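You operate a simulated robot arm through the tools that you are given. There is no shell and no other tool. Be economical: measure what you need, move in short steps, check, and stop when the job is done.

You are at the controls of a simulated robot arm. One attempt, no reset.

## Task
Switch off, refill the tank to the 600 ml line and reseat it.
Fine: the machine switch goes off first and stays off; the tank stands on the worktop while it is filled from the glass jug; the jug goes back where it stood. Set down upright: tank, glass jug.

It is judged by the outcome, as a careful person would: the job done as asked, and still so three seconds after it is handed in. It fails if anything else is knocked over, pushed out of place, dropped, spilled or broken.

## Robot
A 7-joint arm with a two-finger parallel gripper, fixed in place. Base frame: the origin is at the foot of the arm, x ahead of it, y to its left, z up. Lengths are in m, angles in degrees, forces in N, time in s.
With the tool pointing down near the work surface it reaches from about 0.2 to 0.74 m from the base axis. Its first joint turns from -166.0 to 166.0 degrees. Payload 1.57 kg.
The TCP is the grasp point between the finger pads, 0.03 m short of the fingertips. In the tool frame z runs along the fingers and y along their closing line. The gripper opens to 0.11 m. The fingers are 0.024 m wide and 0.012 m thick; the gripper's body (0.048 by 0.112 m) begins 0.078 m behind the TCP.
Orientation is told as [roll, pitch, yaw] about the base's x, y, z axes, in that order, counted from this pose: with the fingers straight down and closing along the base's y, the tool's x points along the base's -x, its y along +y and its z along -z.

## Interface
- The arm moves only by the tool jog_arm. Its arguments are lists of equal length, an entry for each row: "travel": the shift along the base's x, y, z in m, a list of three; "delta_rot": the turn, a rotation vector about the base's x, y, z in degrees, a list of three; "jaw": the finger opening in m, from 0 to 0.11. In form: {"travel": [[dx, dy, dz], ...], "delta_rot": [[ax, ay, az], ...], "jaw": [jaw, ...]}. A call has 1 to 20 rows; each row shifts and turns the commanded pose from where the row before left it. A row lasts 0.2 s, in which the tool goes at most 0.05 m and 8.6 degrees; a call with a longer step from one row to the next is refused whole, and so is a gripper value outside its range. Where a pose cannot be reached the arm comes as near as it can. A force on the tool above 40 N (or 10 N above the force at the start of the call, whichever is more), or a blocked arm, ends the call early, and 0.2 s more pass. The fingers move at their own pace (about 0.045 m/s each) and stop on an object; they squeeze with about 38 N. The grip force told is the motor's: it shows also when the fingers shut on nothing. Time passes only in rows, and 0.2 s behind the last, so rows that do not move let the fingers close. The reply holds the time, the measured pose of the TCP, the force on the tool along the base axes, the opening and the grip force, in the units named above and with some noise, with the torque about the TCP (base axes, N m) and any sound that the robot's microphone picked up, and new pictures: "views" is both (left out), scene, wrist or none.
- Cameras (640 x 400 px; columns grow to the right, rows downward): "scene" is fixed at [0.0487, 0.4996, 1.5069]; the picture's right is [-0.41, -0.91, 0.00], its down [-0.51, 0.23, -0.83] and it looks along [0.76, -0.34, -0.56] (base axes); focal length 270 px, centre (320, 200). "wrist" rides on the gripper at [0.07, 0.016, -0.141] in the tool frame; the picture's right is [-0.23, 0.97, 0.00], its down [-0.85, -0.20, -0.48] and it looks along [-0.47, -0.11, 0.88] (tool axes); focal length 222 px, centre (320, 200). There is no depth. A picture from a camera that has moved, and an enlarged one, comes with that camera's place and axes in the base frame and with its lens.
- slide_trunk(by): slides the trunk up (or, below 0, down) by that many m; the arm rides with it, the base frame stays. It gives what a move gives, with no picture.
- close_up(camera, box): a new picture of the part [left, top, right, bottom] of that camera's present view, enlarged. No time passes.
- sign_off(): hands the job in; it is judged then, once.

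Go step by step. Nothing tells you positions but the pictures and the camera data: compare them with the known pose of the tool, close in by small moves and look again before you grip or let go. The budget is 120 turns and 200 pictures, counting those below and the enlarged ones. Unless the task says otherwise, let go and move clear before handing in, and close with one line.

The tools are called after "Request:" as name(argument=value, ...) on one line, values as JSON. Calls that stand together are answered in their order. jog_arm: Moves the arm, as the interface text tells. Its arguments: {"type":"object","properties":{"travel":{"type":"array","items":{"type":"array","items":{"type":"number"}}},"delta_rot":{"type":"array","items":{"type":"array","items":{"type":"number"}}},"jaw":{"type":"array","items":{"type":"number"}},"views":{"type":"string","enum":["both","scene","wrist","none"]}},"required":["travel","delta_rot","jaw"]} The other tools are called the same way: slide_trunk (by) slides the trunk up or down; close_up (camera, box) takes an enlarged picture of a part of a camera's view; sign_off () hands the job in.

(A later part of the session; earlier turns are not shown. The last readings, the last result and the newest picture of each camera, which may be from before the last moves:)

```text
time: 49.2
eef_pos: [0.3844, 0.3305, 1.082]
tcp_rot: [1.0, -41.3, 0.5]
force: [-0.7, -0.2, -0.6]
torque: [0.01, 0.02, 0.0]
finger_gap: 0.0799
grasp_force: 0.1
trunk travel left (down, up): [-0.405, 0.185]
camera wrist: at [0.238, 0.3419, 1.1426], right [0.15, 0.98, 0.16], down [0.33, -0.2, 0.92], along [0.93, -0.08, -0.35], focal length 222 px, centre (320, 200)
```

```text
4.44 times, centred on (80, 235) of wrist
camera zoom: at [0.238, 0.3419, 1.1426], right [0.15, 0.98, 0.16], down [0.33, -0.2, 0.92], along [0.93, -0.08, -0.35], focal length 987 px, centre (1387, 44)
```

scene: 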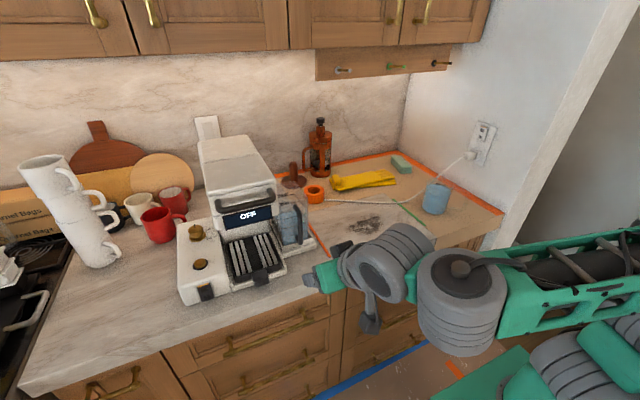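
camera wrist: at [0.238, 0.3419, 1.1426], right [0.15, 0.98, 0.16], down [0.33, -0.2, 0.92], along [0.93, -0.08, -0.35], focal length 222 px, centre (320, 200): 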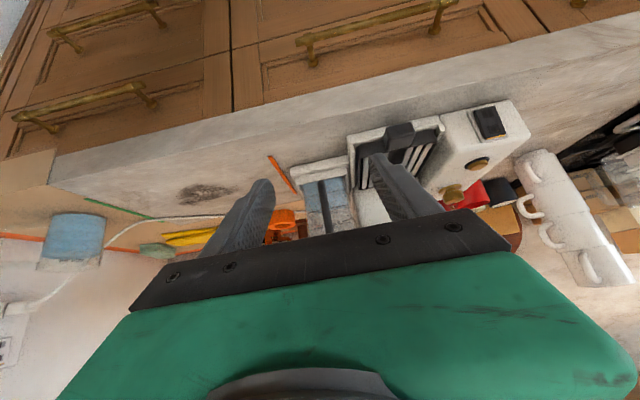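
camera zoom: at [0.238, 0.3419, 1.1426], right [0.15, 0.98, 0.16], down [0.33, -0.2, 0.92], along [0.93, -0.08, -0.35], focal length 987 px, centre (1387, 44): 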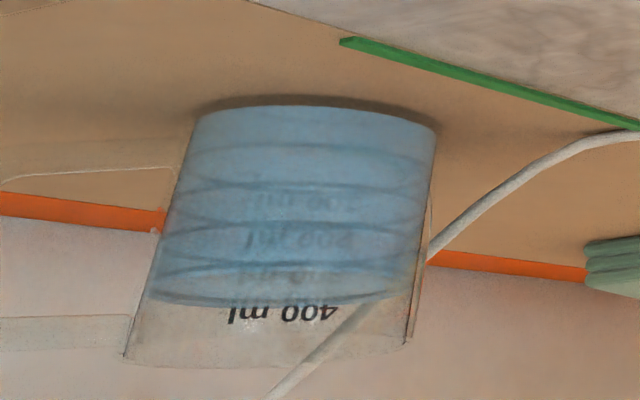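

The switch stays off. The tank's handle bar is at about (0.584, 0.322) from z = 0.98 to 1.10, and the water is at the 300 line. The jug holds about 400 ml. I'll approach the handle with the tilted gripper and stop just short to check.

Request:
jog_arm(travel=[[0.04, -0.004, 0], [0.04, -0.004, -0.004], [0.03, 0, -0.004], [0.02, 0, -0.004], [0, 0, 0]], delta_rot=[[0, 0, 0], [0, 0, 0], [0, 0, 0], [0, 0, 0], [0, 0, 0]], jaw=[0.06, 0.05, 0.05, 0.05, 0.05])

Request:
close_up(camera="scene", box=[240, 160, 350, 260])

Request:
close_up(camera="wrist", box=[180, 100, 460, 275])

```text
time: 50.5
eef_pos: [0.5156, 0.3232, 1.0679]
tcp_rot: [1.0, -41.3, 0.7]
force: [-0.1, -0.5, 0.0]
torque: [-0.03, 0.0, 0.0]
finger_gap: 0.0499
grasp_force: 0.1
trunk travel left (down, up): [-0.405, 0.185]
camera wrist: at [0.3699, 0.335, 1.1296], right [0.15, 0.98, 0.16], down [0.33, -0.2, 0.92], along [0.93, -0.08, -0.35], focal length 222 px, centre (320, 200)
```

scene: 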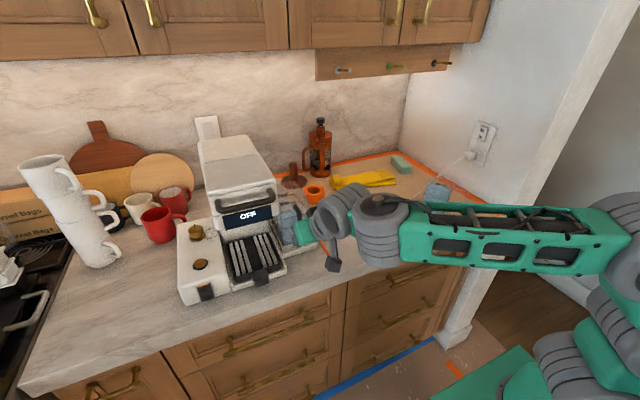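
wrist: 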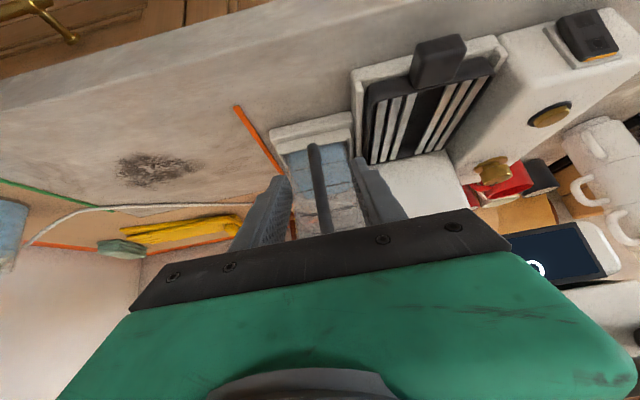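

```text
4.00 times, centred on (295, 210) of scene
camera zoom: at [0.0487, 0.4996, 1.5069], right [-0.41, -0.91, 0.0], down [-0.51, 0.23, -0.83], along [0.76, -0.34, -0.56], focal length 1082 px, centre (420, 160)
```

zoom: 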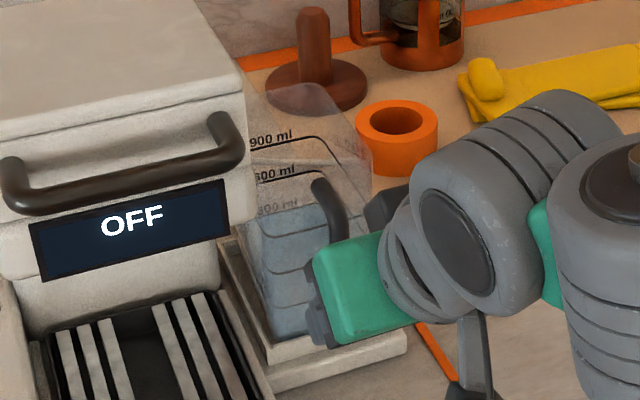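

```text
2.29 times, centred on (320, 188) of wrist
camera zoom: at [0.3699, 0.335, 1.1296], right [0.15, 0.98, 0.16], down [0.33, -0.2, 0.92], along [0.93, -0.08, -0.35], focal length 508 px, centre (320, 229)
```

zoom: 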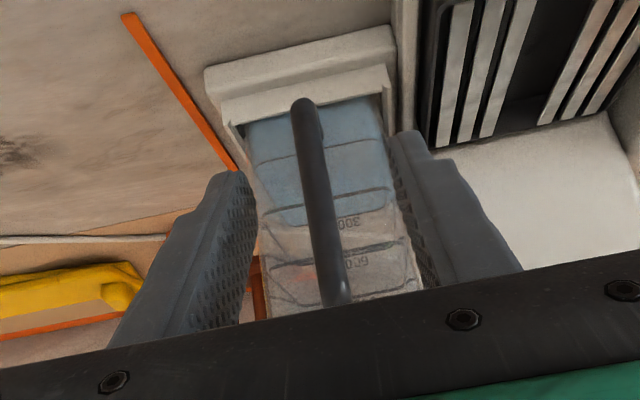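

The bar is centred at about y = 0.319, x = 0.588. I'll advance so the pads straddle the bar, then check before closing.

Request:
jog_arm(travel=[[0.02, -0.004, -0.004], [0.02, 0, -0.004], [0.014, 0, 0], [0.008, 0, 0], [0, 0, 0]], delta_rot=[[0, 0, 0], [0, 0, 0], [0, 0, 0], [0, 0, 0], [0, 0, 0]], jaw=[0.05, 0.05, 0.05, 0.05, 0.05], views="wrist")

Request:
close_up(camera="wrist", box=[180, 100, 460, 275])

```text
time: 51.6
eef_pos: [0.5774, 0.3204, 1.0604]
tcp_rot: [1.0, -41.2, 0.7]
force: [0.7, -0.3, 0.6]
torque: [0.03, 0.02, 0.01]
finger_gap: 0.0501
grasp_force: 0.0
trunk travel left (down, up): [-0.405, 0.185]
camera wrist: at [0.4315, 0.3325, 1.1225], right [0.15, 0.98, 0.16], down [0.33, -0.2, 0.92], along [0.93, -0.08, -0.35], focal length 222 px, centre (320, 200)
```

wrist: 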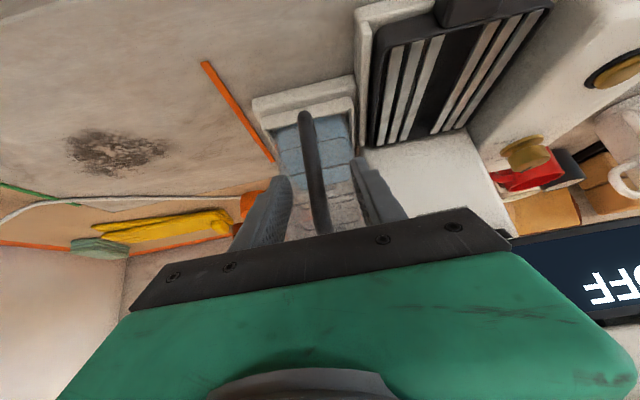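

```text
2.29 times, centred on (320, 188) of wrist
camera zoom: at [0.4315, 0.3325, 1.1225], right [0.15, 0.98, 0.16], down [0.33, -0.2, 0.92], along [0.93, -0.08, -0.35], focal length 508 px, centre (320, 229)
```

zoom: 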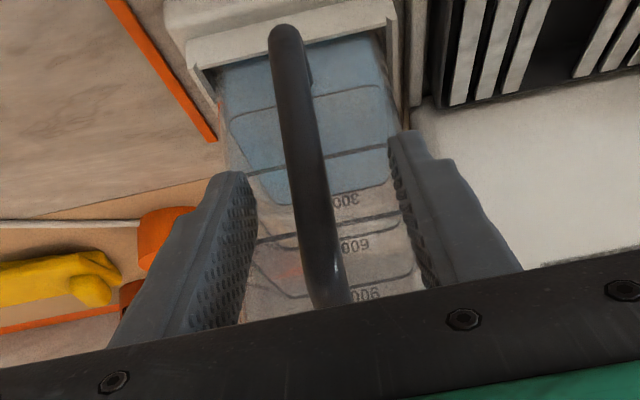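

The bar lies between the pads. I'll advance 5 mm more and close.

Request:
jog_arm(travel=[[0.005, -0.001, 0], [0, 0, 0], [0, 0, 0], [0, 0, 0], [0, 0, 0]], delta_rot=[[0, 0, 0], [0, 0, 0], [0, 0, 0], [0, 0, 0], [0, 0, 0]], jaw=[0.05, 0.02, 0.0, 0.0, 0], views="wrist")

```text
time: 52.9
eef_pos: [0.5836, 0.3188, 1.0625]
tcp_rot: [0.9, -41.2, 0.6]
force: [-0.4, -2.3, 1.7]
torque: [-0.48, 0.03, -0.02]
finger_gap: 0.014
grasp_force: 29.4
trunk travel left (down, up): [-0.405, 0.185]
camera wrist: at [0.437, 0.3313, 1.1227], right [0.15, 0.98, 0.16], down [0.33, -0.2, 0.92], along [0.93, -0.08, -0.35], focal length 222 px, centre (320, 200)
```

wrist: 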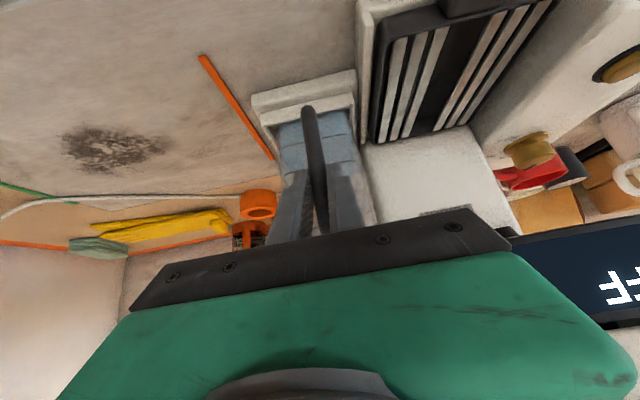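

The handle is gripped with a 14 mm gap. I'll lift slowly.

Request:
jog_arm(travel=[[0, 0, 0.005], [0, 0, 0.008], [0, 0, 0.01], [0, 0, 0.012], [0, 0, 0.015], [0, 0, 0]], delta_rot=[[0, 0, 0], [0, 0, 0], [0, 0, 0], [0, 0, 0], [0, 0, 0], [0, 0, 0]], jaw=[0, 0, 0, 0, 0, 0])

Request:
close_up(camera="scene", box=[240, 150, 350, 260])

```text
time: 54.2
eef_pos: [0.584, 0.321, 1.1118]
tcp_rot: [0.9, -41.3, 0.7]
force: [-0.1, 0.6, -4.6]
torque: [0.06, 0.46, 0.03]
finger_gap: 0.0135
grasp_force: 30.4
trunk travel left (down, up): [-0.405, 0.185]
camera wrist: at [0.4374, 0.3322, 1.1729], right [0.15, 0.98, 0.16], down [0.33, -0.2, 0.92], along [0.93, -0.08, -0.35], focal length 222 px, centre (320, 200)
```

scene: 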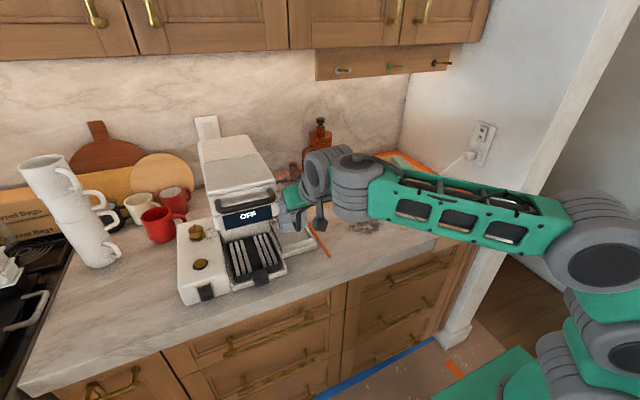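
wrist: 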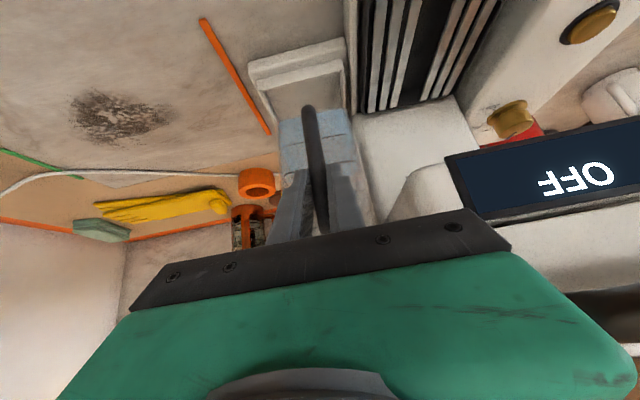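

```text
3.64 times, centred on (295, 205) of scene
camera zoom: at [0.0487, 0.4996, 1.5069], right [-0.41, -0.91, 0.0], down [-0.51, 0.23, -0.83], along [0.76, -0.34, -0.56], focal length 984 px, centre (411, 182)
```

zoom: 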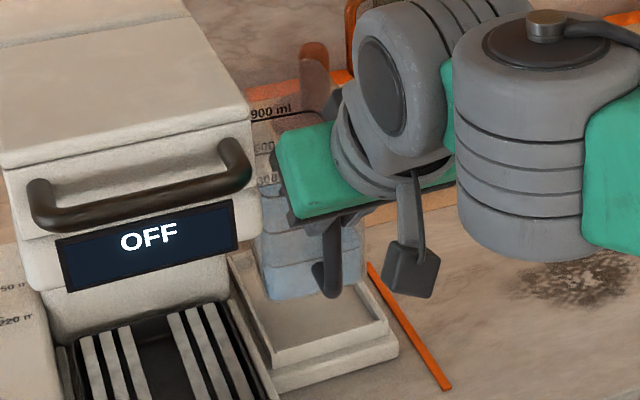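

The tank is lifted and hanging level. I'll raise it a little more and carry it right, to the free worktop near y = 0.11.

Request:
jog_arm(travel=[[0, 0, 0.015], [0, -0.01, 0], [0, -0.02, 0], [0, -0.02, 0], [0, -0.025, 0], [0, -0.025, 0], [0, -0.025, 0], [0, -0.025, 0], [-0.005, -0.02, 0], [-0.005, -0.02, 0], [-0.005, -0.01, 0], [0, 0, 0]], delta_rot=[[0, 0, 0], [0, 0, 0], [0, 0, 0], [0, 0, 0], [0, 0, 0], [0, 0, 0], [0, 0, 0], [0, 0, 0], [0, 0, 0], [0, 0, 0], [0, 0, 0], [0, 0, 0]], jaw=[0, 0, 0, 0, 0, 0, 0, 0, 0, 0, 0, 0])

Request:
close_up(camera="scene", box=[260, 150, 400, 270])

```text
time: 56.9
eef_pos: [0.5681, 0.1186, 1.1286]
tcp_rot: [0.9, -41.3, 0.7]
force: [-0.4, -0.1, -4.9]
torque: [0.02, 0.47, 0.0]
finger_gap: 0.0137
grasp_force: 30.3
trunk travel left (down, up): [-0.405, 0.185]
camera wrist: at [0.4223, 0.131, 1.188], right [0.15, 0.98, 0.16], down [0.33, -0.2, 0.92], along [0.93, -0.08, -0.35], focal length 222 px, centre (320, 200)
```

scene: 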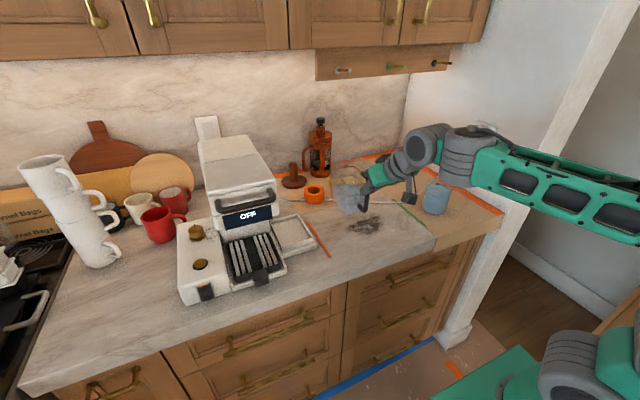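
wrist: 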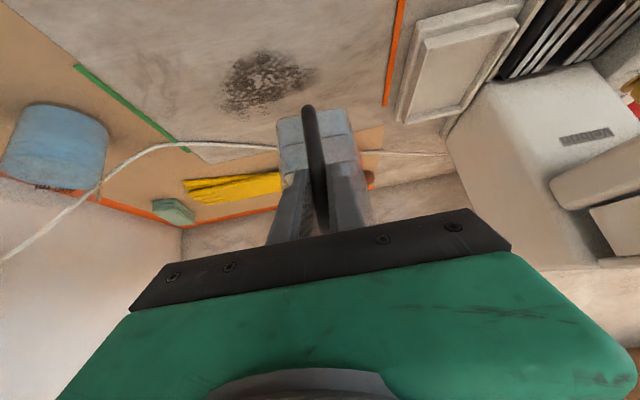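

```text
3.33 times, centred on (330, 210) of scene
camera zoom: at [0.0487, 0.4996, 1.5069], right [-0.41, -0.91, 0.0], down [-0.51, 0.23, -0.83], along [0.76, -0.34, -0.56], focal length 902 px, centre (287, 167)
```

zoom: 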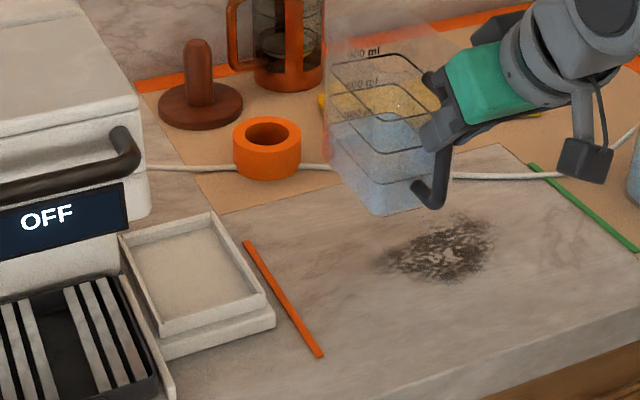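

The tank is over clear worktop, short of the cord. I'll pull it slightly nearer and lower it, slowing down near the surface.

Request:
jog_arm(travel=[[-0.01, 0, 0], [-0.01, 0, -0.01], [0, 0, -0.02], [0, 0, -0.02], [0, 0, -0.01], [0, 0, -0.005], [0, 0, 0]], delta_rot=[[0, 0, 0], [0, 0, 0], [0, 0, 0], [0, 0, 0], [0, 0, 0], [0, 0, 0], [0, 0, 0]], jaw=[0, 0, 0, 0, 0, 0, 0], views="scene")

Request:
close_up(camera="scene", box=[300, 150, 440, 270])

```text
time: 58.5
eef_pos: [0.5488, 0.1195, 1.0609]
tcp_rot: [1.0, -41.3, 0.7]
force: [0.0, 0.1, -5.3]
torque: [0.01, 0.47, 0.0]
finger_gap: 0.0135
grasp_force: 29.9
trunk travel left (down, up): [-0.405, 0.185]
```

scene: 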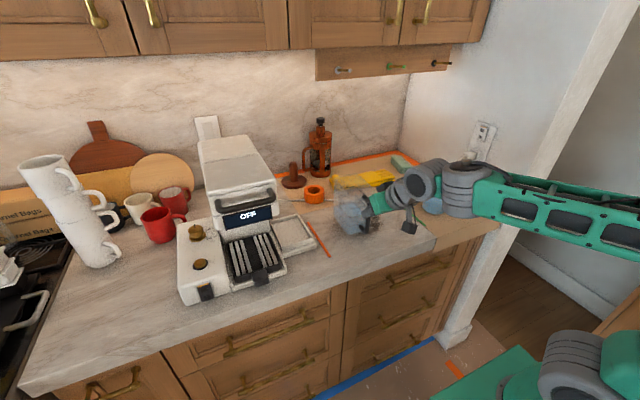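

```text
3.33 times, centred on (370, 210) of scene
camera zoom: at [0.0487, 0.4996, 1.5069], right [-0.41, -0.91, 0.0], down [-0.51, 0.23, -0.83], along [0.76, -0.34, -0.56], focal length 902 px, centre (153, 167)
```

zoom: 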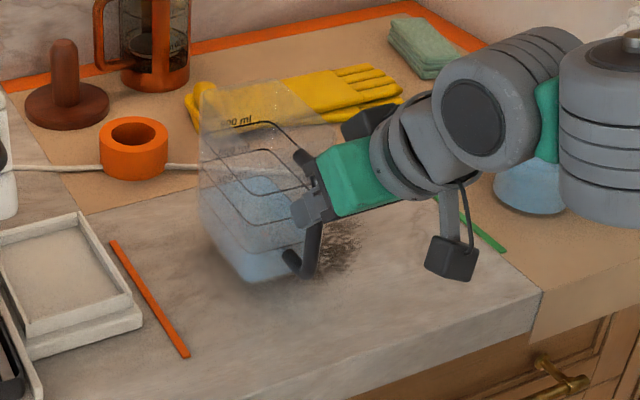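

Request:
jog_arm(travel=[[0, 0, -0.004], [0, 0, -0.004], [0, 0, -0.003], [0, 0, 0]], delta_rot=[[0, 0, 0], [0, 0, 0], [0, 0, 0], [0, 0, 0]], jaw=[0, 0, 0, 0], views="none")

Request:
close_up(camera="scene", box=[335, 190, 395, 240])

```text
time: 59.5
eef_pos: [0.5483, 0.1196, 1.0502]
tcp_rot: [1.1, -41.3, 0.7]
force: [0.1, -0.1, -5.0]
torque: [0.01, 0.49, 0.0]
finger_gap: 0.0135
grasp_force: 29.6
trunk travel left (down, up): [-0.405, 0.185]
```

```text
8.00 times, centred on (365, 215) of scene
camera zoom: at [0.0487, 0.4996, 1.5069], right [-0.41, -0.91, 0.0], down [-0.51, 0.23, -0.83], along [0.76, -0.34, -0.56], focal length 2164 px, centre (-40, 80)
```

zoom: 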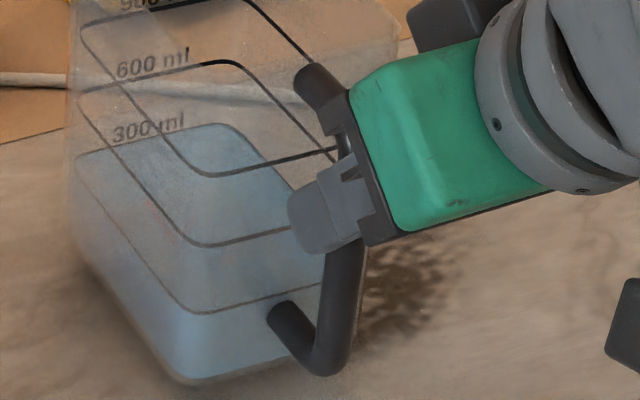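

The tank's lines are clear now: the water is at 300 and the front 600 line is the middle one. I'll continue lowering to contact.

Request:
jog_arm(travel=[[0, 0, -0.003], [0, 0, -0.003], [0, 0, 0]], delta_rot=[[0, 0, 0], [0, 0, 0], [0, 0, 0]], jaw=[0, 0, 0], views="none")

Request:
close_up(camera="scene", box=[335, 190, 395, 240])

```text
time: 60.2
eef_pos: [0.5483, 0.1193, 1.0461]
tcp_rot: [0.9, -41.3, 0.7]
force: [-0.3, 0.1, -6.1]
torque: [-0.01, 0.5, 0.01]
finger_gap: 0.0138
grasp_force: 29.8
trunk travel left (down, up): [-0.405, 0.185]
```

```text
8.00 times, centred on (365, 215) of scene
camera zoom: at [0.0487, 0.4996, 1.5069], right [-0.41, -0.91, 0.0], down [-0.51, 0.23, -0.83], along [0.76, -0.34, -0.56], focal length 2164 px, centre (-40, 80)
```

zoom: 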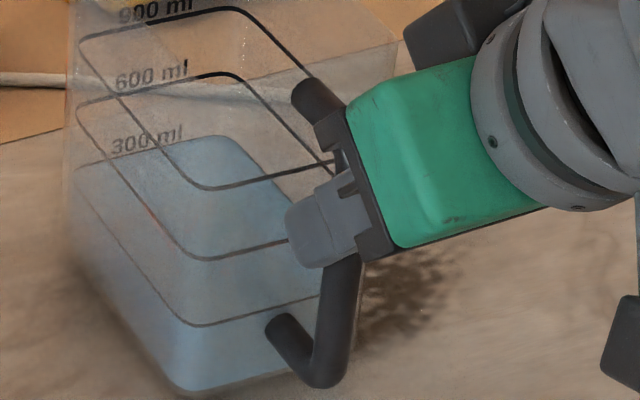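

Request:
jog_arm(travel=[[0, 0, -0.003], [0, 0, -0.003], [0, 0, -0.002], [0, 0, 0]], delta_rot=[[0, 0, 0], [0, 0, 0], [0, 0, 0], [0, 0, 0]], jaw=[0, 0, 0, 0], views="none")

```text
time: 61.2
eef_pos: [0.548, 0.1204, 1.0391]
tcp_rot: [1.0, -41.7, 0.6]
force: [-0.9, 0.7, 10.7]
torque: [-0.5, -0.16, 0.03]
finger_gap: 0.0136
grasp_force: 29.9
trunk travel left (down, up): [-0.405, 0.185]
```

It touched down. I'll ease up 1.5 mm and release.

Request:
jog_arm(travel=[[0, 0, 0.0015], [0, 0, 0], [0, 0, 0], [0, 0, 0], [0, 0, 0]], delta_rot=[[0, 0, 0], [0, 0, 0], [0, 0, 0], [0, 0, 0], [0, 0, 0]], jaw=[0.0, 0.02, 0.035, 0.05, 0.05], views="none")

Request:
close_up(camera="scene", box=[325, 165, 405, 245])

```text
time: 62.5
eef_pos: [0.5484, 0.1191, 1.0385]
tcp_rot: [1.0, -41.3, 0.7]
force: [-0.1, 0.8, 0.7]
torque: [0.01, 0.0, 0.02]
finger_gap: 0.0502
grasp_force: 0.1
trunk travel left (down, up): [-0.405, 0.185]
```

```text
5.00 times, centred on (365, 205) of scene
camera zoom: at [0.0487, 0.4996, 1.5069], right [-0.41, -0.91, 0.0], down [-0.51, 0.23, -0.83], along [0.76, -0.34, -0.56], focal length 1353 px, centre (95, 175)
```

zoom: 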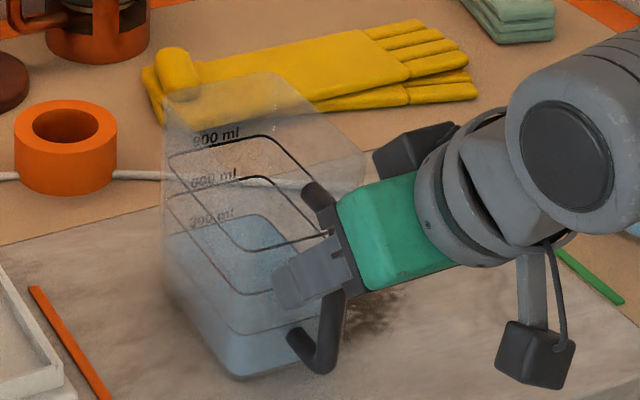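

The tank stands free on the worktop. I'll back straight off and move over to inspect the jug.

Request:
jog_arm(travel=[[-0.02, 0, 0], [-0.03, 0, 0], [-0.04, 0, 0], [-0.04, 0, 0], [-0.03, -0.03, 0.01], [0, -0.045, 0.01], [0, -0.045, 0.01], [0, -0.045, 0], [0, -0.045, 0], [0, -0.045, 0], [0, -0.045, 0], [0, 0, 0]], delta_rot=[[0, 0, 0], [0, 0, 0], [0, 0, 0], [0, 0, 0], [0, 0, 0], [0, 0, 0], [0, 0, 0], [0, 0, 0], [0, 0, 0], [0, 0, 0], [0, 0, 0], [0, 0, 0]], jaw=[0.05, 0.05, 0.05, 0.05, 0.07, 0.09, 0.11, 0.11, 0.11, 0.11, 0.11, 0.11])

Request:
close_up(camera="scene", box=[335, 140, 495, 240])

```text
time: 63.9
eef_pos: [0.3507, 0.147, 0.9797]
tcp_rot: [-3.5, -28.0, 23.2]
force: [0.1, -0.4, 0.6]
torque: [-0.02, 0.08, -0.03]
finger_gap: 0.1049
grasp_force: 0.1
trunk travel left (down, up): [-0.405, 0.185]
stopped in row 7: the arm was blocked; the commanded pose is now the measured one
camera wrist: at [0.2244, 0.1191, 1.0708], right [-0.17, 0.98, 0.05], down [0.55, 0.05, 0.83], along [0.82, 0.17, -0.55], focal length 222 px, centre (320, 200)
```

scene: 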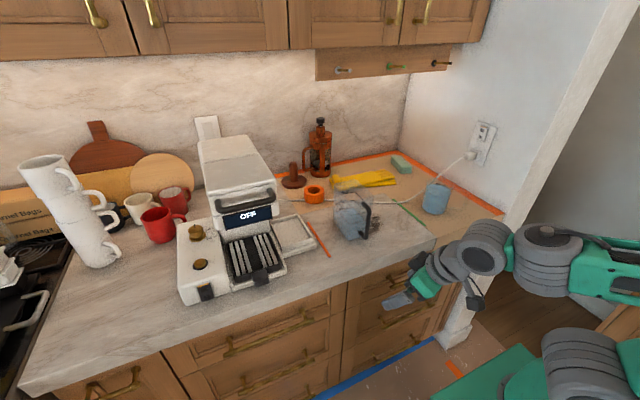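
wrist: 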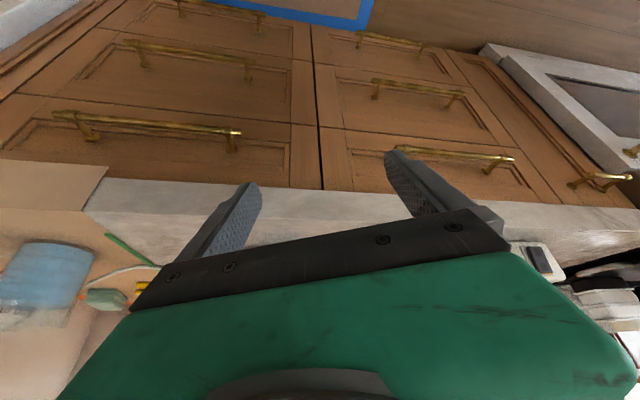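

```text
4.00 times, centred on (415, 190) of scene
camera zoom: at [0.0487, 0.4996, 1.5069], right [-0.41, -0.91, 0.0], down [-0.51, 0.23, -0.83], along [0.76, -0.34, -0.56], focal length 1082 px, centre (-60, 240)
```

zoom: 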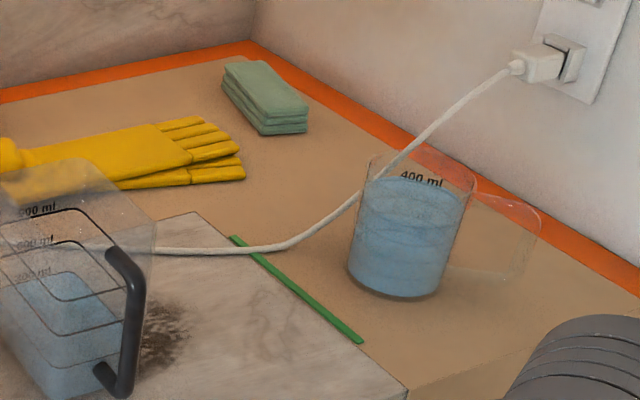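

The tank stands on the worktop, and the jug has a clear glass handle pointing front-right, toward about (0.54, -0.27). I'll look closer at it before choosing the grip.

Request:
close_up(camera="scene", box=[415, 170, 479, 220])

Request:
close_up(camera="wrist", box=[0, 220, 140, 340])

```text
8.00 times, centred on (447, 195) of scene
camera zoom: at [0.0487, 0.4996, 1.5069], right [-0.41, -0.91, 0.0], down [-0.51, 0.23, -0.83], along [0.76, -0.34, -0.56], focal length 2164 px, centre (-696, 240)
```

zoom: 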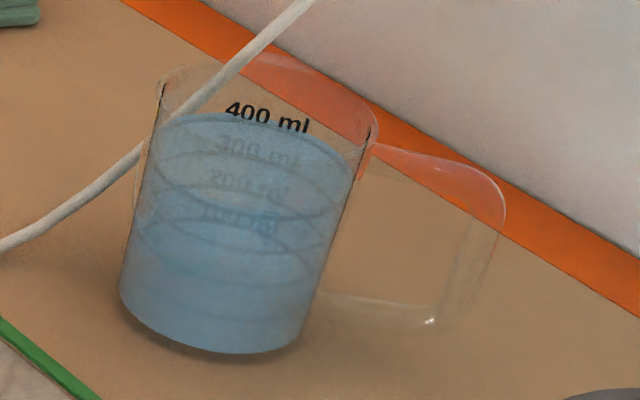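

```text
3.33 times, centred on (70, 280) of wrist
camera zoom: at [0.2244, 0.1191, 1.0708], right [-0.17, 0.98, 0.05], down [0.55, 0.05, 0.83], along [0.82, 0.17, -0.55], focal length 740 px, centre (1153, -67)
```

zoom: 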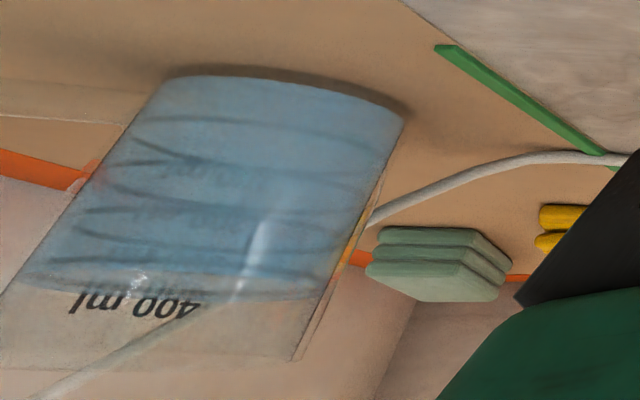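

The handle's vertical bar is at about (0.536, -0.26), z from 0.955 to 1.02. I'll grip it along its plane (yaw about 42°), which makes the pour direction clean. First I'll back the arm out of the folded region, up and outward.

Request:
jog_arm(travel=[[0.0, 0, 0.02], [0.0, 0, 0.03], [0.01, 0, 0.04], [0.02, 0, 0.04], [0.03, -0.01, 0.03], [0, -0.03, 0.02], [0, -0.03, 0], [0, -0.03, 0], [0, 0, 0]], delta_rot=[[0, 0, 0], [0, 0, 0], [0, 0, 0], [0, 0, 0], [0, 0, 0], [0, 0, 0], [0, 0, 0], [0, 0, 0], [0, 0, 0]], jaw=[0.11, 0.08, 0.06, 0.06, 0.06, 0.06, 0.06, 0.06, 0.06], views="scene")

```text
time: 65.9
eef_pos: [0.4154, 0.0485, 1.1651]
tcp_rot: [-3.1, -29.7, 22.9]
force: [0.0, 0.3, -0.3]
torque: [-0.06, 0.0, 0.02]
finger_gap: 0.06
grasp_force: 0.1
trunk travel left (down, up): [-0.405, 0.185]
```

scene: 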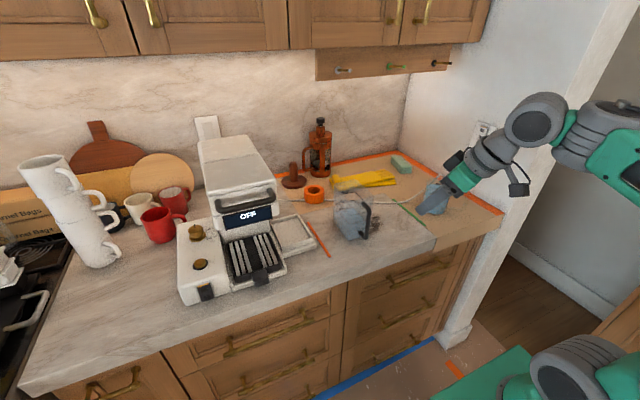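

It's free again. I'll continue right toward the jug's handle side, staying high.

Request:
jog_arm(travel=[[0.005, -0.035, 0], [0.005, -0.035, 0], [0.005, -0.035, 0], [0.005, -0.035, 0], [0.0, -0.035, 0], [0.0, -0.035, 0], [0, -0.035, 0], [0, -0.035, 0], [0, 0, 0]], delta_rot=[[0, 0, 0], [0, 0, 0], [0, 0, 3], [0, 0, 3], [0, 0, 3], [0, 0, 3], [0, 0, 3], [0, 0, 3], [0, 0, 0]], jaw=[0.06, 0.06, 0.06, 0.06, 0.06, 0.06, 0.06, 0.06, 0.06], views="both")

```text
time: 67.9
eef_pos: [0.4327, -0.1911, 1.1142]
tcp_rot: [-3.0, -29.8, 40.9]
force: [0.5, -1.7, 0.3]
torque: [0.03, 0.01, 0.01]
finger_gap: 0.0601
grasp_force: 0.0
out of reach, approached as far as the arm can: row 6, 7, 8
trunk travel left (down, up): [-0.405, 0.185]
camera wrist: at [0.3186, -0.2576, 1.2024], right [-0.47, 0.88, 0.07], down [0.49, 0.2, 0.85], along [0.73, 0.43, -0.53], focal length 222 px, centre (320, 200)
```

scene: 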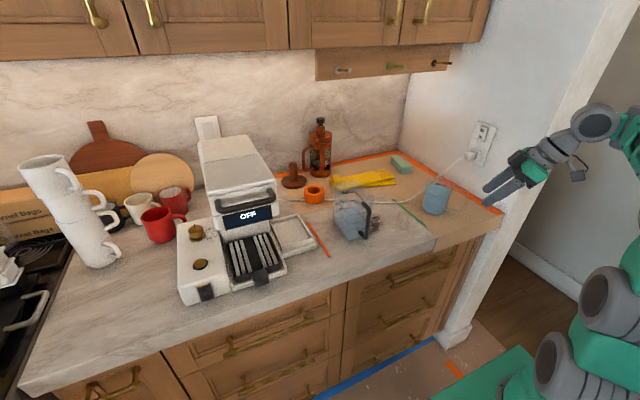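
wrist: 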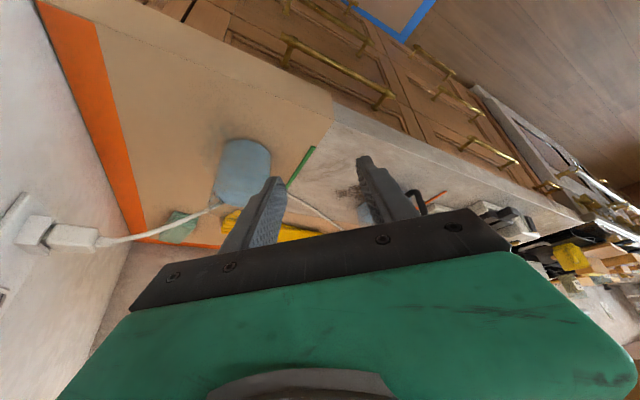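

The arm nears a limit with this much yaw. The handle bar is upright and round, so a straighter approach (yaw near 5°) can straddle it too. I'll turn back and try that.

Request:
jog_arm(travel=[[0, 0, 0.01], [0, 0, 0.01], [0, 0, 0.01], [0, 0, 0.01], [0, -0.02, 0], [0, -0.02, 0], [0, -0.02, 0], [0, -0.015, 0], [0, 0, 0]], delta_rot=[[0, 0, -7], [0, 0, -7], [0, 0, -7], [0, 0, -7], [0, 0, -7], [0, 0, 0], [0, 0, 0], [0, 0, 0], [0, 0, 0]], jaw=[0.06, 0.06, 0.06, 0.06, 0.06, 0.06, 0.06, 0.06, 0.06], views="both")

```text
time: 69.9
eef_pos: [0.4328, -0.2631, 1.1556]
tcp_rot: [-3.0, -29.7, 5.7]
force: [0.6, 1.3, -0.3]
torque: [0.01, -0.01, 0.0]
finger_gap: 0.06
grasp_force: 0.0
trunk travel left (down, up): [-0.405, 0.185]
camera wrist: at [0.3007, -0.2532, 1.244], right [0.12, 0.99, 0.07], down [0.52, -0.12, 0.85], along [0.85, -0.07, -0.53], focal length 222 px, centre (320, 200)
```

scene: 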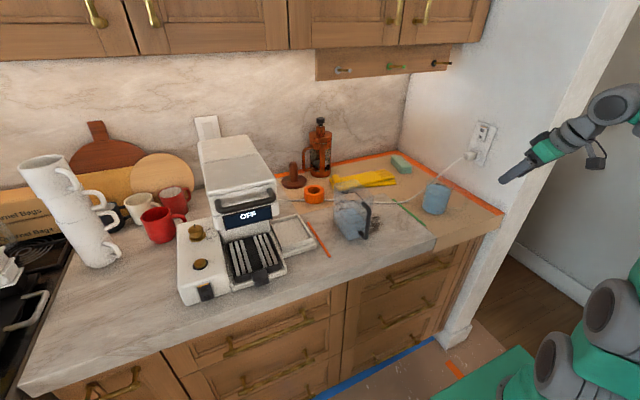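
wrist: 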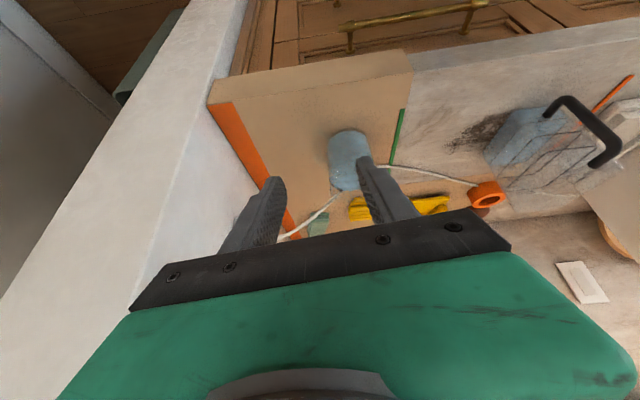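

That pose was reached. Let me see the handle from here.

Request:
close_up(camera="wrist", box=[270, 100, 430, 220])

```text
3.33 times, centred on (350, 160) of wrist
camera zoom: at [0.3007, -0.2532, 1.244], right [0.12, 0.99, 0.07], down [0.52, -0.12, 0.85], along [0.85, -0.07, -0.53], focal length 740 px, centre (220, 333)
```

zoom: 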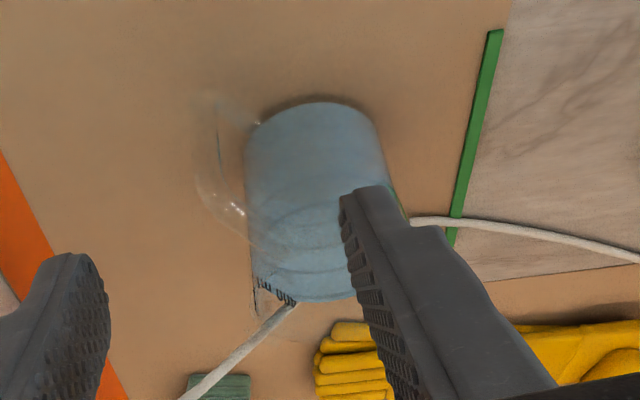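

The handle bar triangulates to about (0.553, -0.267), z from 0.945 to 1.015. I'll tilt to 45°, narrow the jaws and descend in front of it.

Request:
jog_arm(travel=[[0, 0, -0.01], [0, 0, -0.03], [0, 0, -0.03], [0.005, 0, -0.03], [0.01, 0, -0.03], [0.01, 0, -0.02], [0.01, 0, -0.01], [0, 0, 0]], delta_rot=[[0.7, -5, 0], [0.7, -5, 0], [0.7, -5, 0], [0.7, 0, 0], [0, 0, 0], [0, 0, 0], [0, 0, 0], [0, 0, 0]], jaw=[0.038, 0.038, 0.038, 0.038, 0.038, 0.038, 0.038, 0.038], views="both")

Request:
close_up(camera="wrist", box=[240, 80, 400, 220])

Request:
close_up(camera="scene", box=[410, 150, 530, 240])

```text
time: 71.7
eef_pos: [0.4691, -0.2647, 0.9957]
tcp_rot: [-1.3, -44.9, 4.7]
force: [0.5, 0.9, -0.2]
torque: [-0.01, 0.02, 0.04]
finger_gap: 0.0381
grasp_force: 0.1
trunk travel left (down, up): [-0.405, 0.185]
camera wrist: at [0.3186, -0.2567, 1.0469], right [0.1, 0.98, 0.14], down [0.28, -0.17, 0.95], along [0.96, -0.05, -0.29], focal length 222 px, centre (320, 200)
```

scene: 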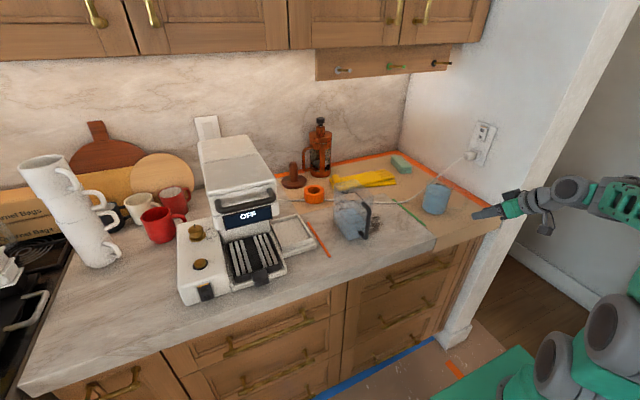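
wrist: 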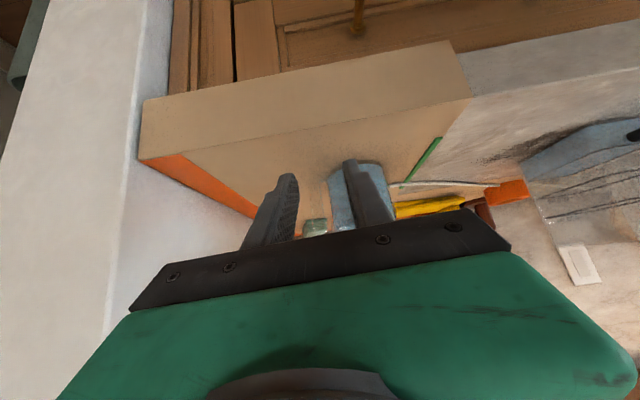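

```text
2.86 times, centred on (320, 150) of wrist
camera zoom: at [0.3186, -0.2567, 1.0469], right [0.1, 0.98, 0.14], down [0.28, -0.17, 0.95], along [0.96, -0.05, -0.29], focal length 635 px, centre (320, 343)
```

zoom: 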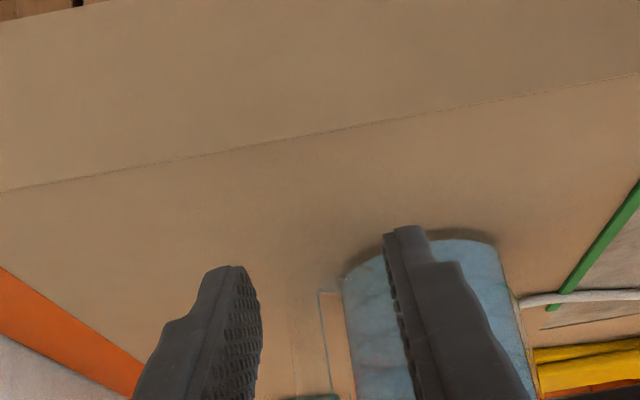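

```text
4.44 times, centred on (470, 195) of scene
camera zoom: at [0.0487, 0.4996, 1.5069], right [-0.41, -0.91, 0.0], down [-0.51, 0.23, -0.83], along [0.76, -0.34, -0.56], focal length 1202 px, centre (-347, 222)
```

zoom: 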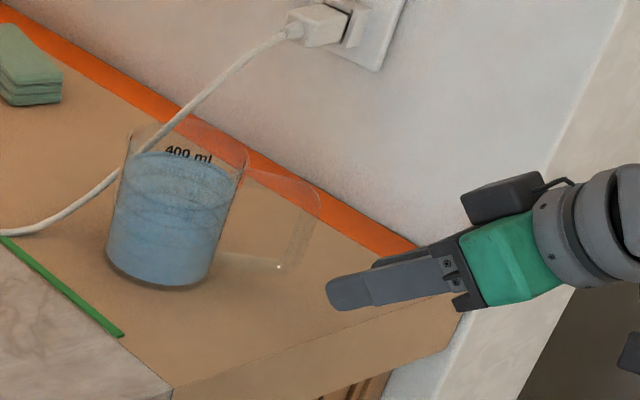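

The bar appears left of the jug body in the wrist view, at about y = -0.271. I'll shift 7 mm right and advance part way.

Request:
jog_arm(travel=[[0.01, -0.007, 0], [0.015, 0, 0], [0.015, 0, 0], [0.005, 0, 0], [0, 0, 0]], delta_rot=[[0, 0, 0], [0, 0, 0], [0, 0, 0], [0, 0, 0], [0, 0, 0]], jaw=[0.038, 0.038, 0.038, 0.038, 0.038], views="none")

Request:
close_up(camera="wrist", box=[250, 140, 390, 240])

Request:
close_up(camera="scene", box=[420, 170, 500, 220])

```text
time: 72.9
eef_pos: [0.513, -0.2705, 0.9954]
tcp_rot: [-1.3, -44.8, 4.8]
force: [1.0, -0.4, -0.9]
torque: [0.0, 0.0, 0.0]
finger_gap: 0.0381
grasp_force: 0.0
trunk travel left (down, up): [-0.405, 0.185]
```

```text
4.00 times, centred on (320, 190) of wrist
camera zoom: at [0.3627, -0.2635, 1.0467], right [0.1, 0.98, 0.14], down [0.28, -0.17, 0.95], along [0.96, -0.05, -0.29], focal length 888 px, centre (320, 240)
```

zoom: 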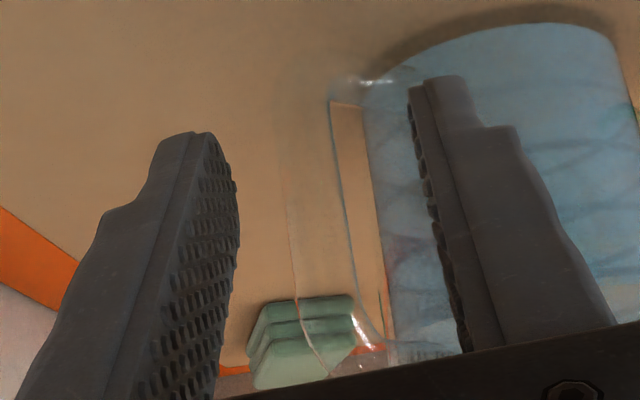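

```text
8.00 times, centred on (460, 195) of scene
camera zoom: at [0.0487, 0.4996, 1.5069], right [-0.41, -0.91, 0.0], down [-0.51, 0.23, -0.83], along [0.76, -0.34, -0.56], focal length 2164 px, centre (-800, 240)
```

zoom: 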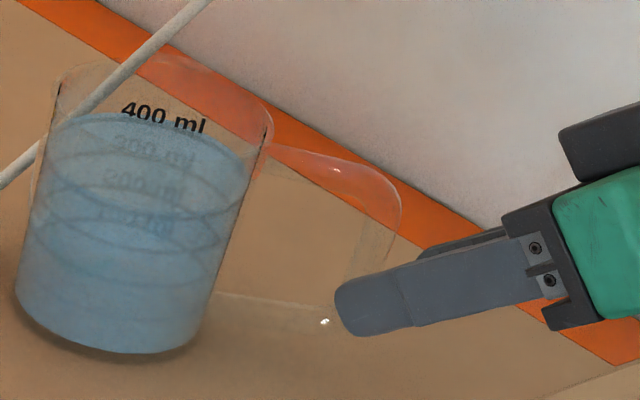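

The bar sits between the fingers at about (0.55, -0.273). I'll advance 32 mm carefully.

Request:
jog_arm(travel=[[0.01, -0.002, 0], [0.01, 0, 0], [0.008, 0, 0], [0.004, 0, 0], [0, 0, 0]], delta_rot=[[0, 0, 0], [0, 0, 0], [0, 0, 0], [0, 0, 0], [0, 0, 0]], jaw=[0.038, 0.038, 0.038, 0.038, 0.038], views="none")

Request:
close_up(camera="wrist", box=[250, 140, 390, 240])

Request:
close_up(camera="scene", box=[420, 170, 500, 220])

```text
time: 74.1
eef_pos: [0.5446, -0.2722, 0.9966]
tcp_rot: [-1.3, -44.8, 4.7]
force: [0.0, -1.3, 0.8]
torque: [-0.05, 0.0, 0.0]
finger_gap: 0.0378
grasp_force: 0.1
trunk travel left (down, up): [-0.405, 0.185]
```

```text
4.00 times, centred on (320, 190) of wrist
camera zoom: at [0.3948, -0.2657, 1.0468], right [0.1, 0.98, 0.15], down [0.28, -0.17, 0.95], along [0.96, -0.05, -0.29], focal length 888 px, centre (320, 240)
```

zoom: 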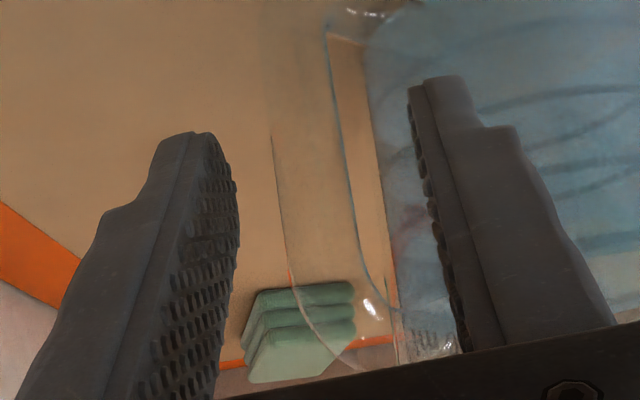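

```text
8.00 times, centred on (460, 195) of scene
camera zoom: at [0.0487, 0.4996, 1.5069], right [-0.41, -0.91, 0.0], down [-0.51, 0.23, -0.83], along [0.76, -0.34, -0.56], focal length 2164 px, centre (-800, 240)
```

zoom: 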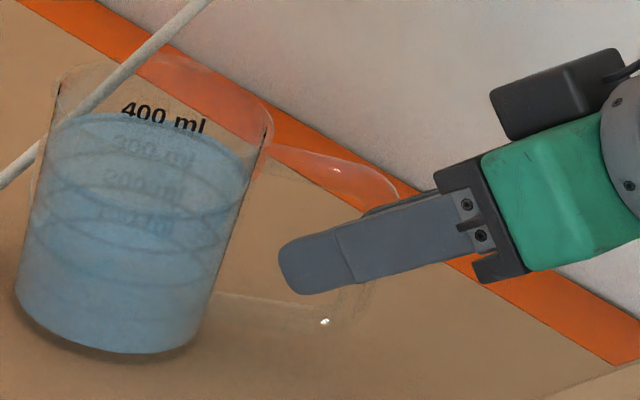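

The fingers straddle the bar near the grasp point. I'll close gently.

Request:
jog_arm(travel=[[0, -0.002, 0], [0, 0, 0], [0, 0, 0], [0, 0, 0], [0, 0, 0]], delta_rot=[[0, 0, 0], [0, 0, 0], [0, 0, 0], [0, 0, 0], [0, 0, 0]], jaw=[0.03, 0.02, 0.0, 0.0, 0.0], views="none")

Request:
close_up(camera="scene", box=[420, 170, 500, 220])

Request:
close_up(camera="wrist", box=[250, 140, 390, 240])

```text
time: 75.3
eef_pos: [0.5443, -0.2751, 0.9962]
tcp_rot: [-1.3, -44.9, 4.6]
force: [-0.1, 2.3, 1.2]
torque: [0.64, -0.2, 0.06]
finger_gap: 0.0138
grasp_force: 30.0
trunk travel left (down, up): [-0.405, 0.185]
```

```text
8.00 times, centred on (460, 195) of scene
camera zoom: at [0.0487, 0.4996, 1.5069], right [-0.41, -0.91, 0.0], down [-0.51, 0.23, -0.83], along [0.76, -0.34, -0.56], focal length 2164 px, centre (-800, 240)
```

zoom: 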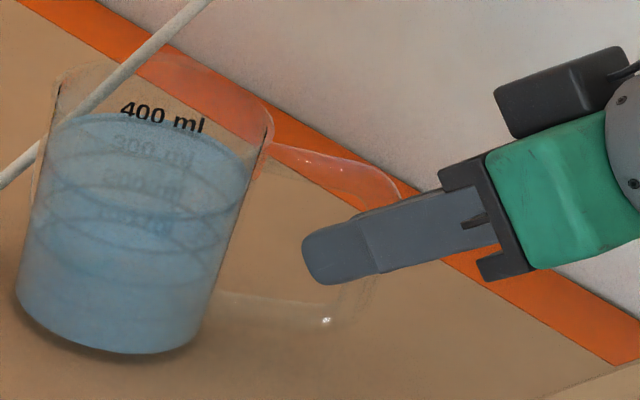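

```text
4.00 times, centred on (320, 190) of wrist
camera zoom: at [0.3947, -0.2677, 1.0472], right [0.1, 0.98, 0.14], down [0.28, -0.17, 0.95], along [0.96, -0.05, -0.29], focal length 888 px, centre (320, 240)
```

zoom: 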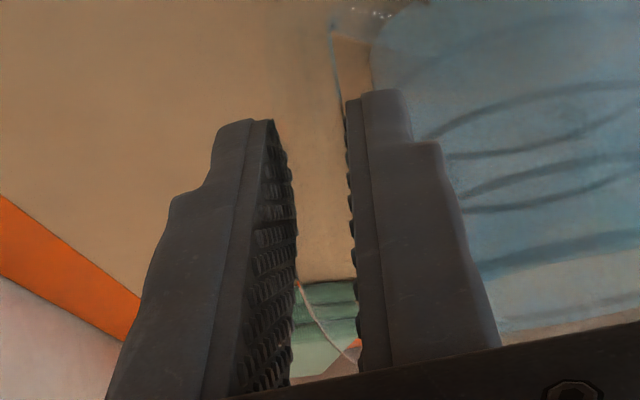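

The bar is gripped (14 mm gap) and the jug hasn't shifted. I'll lift it a little and check that it stays level.

Request:
jog_arm(travel=[[0, 0, 0.004], [0, 0, 0.006], [0, 0, 0.01], [0, 0, 0.01], [0, 0, 0]], delta_rot=[[0, 0, 0], [0, 0, 0], [0, 0, 0], [0, 0, 0], [0, 0, 0]], jaw=[0, 0, 0, 0, 0], views="none")

Request:
close_up(camera="scene", box=[410, 160, 506, 220])

```text
time: 76.5
eef_pos: [0.5453, -0.2755, 1.0249]
tcp_rot: [-1.2, -45.0, 4.5]
force: [0.1, 0.4, -7.7]
torque: [-0.34, 0.53, 0.01]
finger_gap: 0.0135
grasp_force: 30.2
trunk travel left (down, up): [-0.405, 0.185]
```

```text
6.67 times, centred on (458, 190) of scene
camera zoom: at [0.0487, 0.4996, 1.5069], right [-0.41, -0.91, 0.0], down [-0.51, 0.23, -0.83], along [0.76, -0.34, -0.56], focal length 1803 px, centre (-600, 267)
```

zoom: 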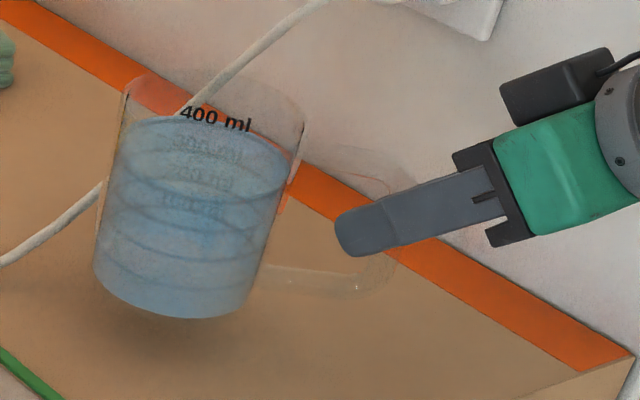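

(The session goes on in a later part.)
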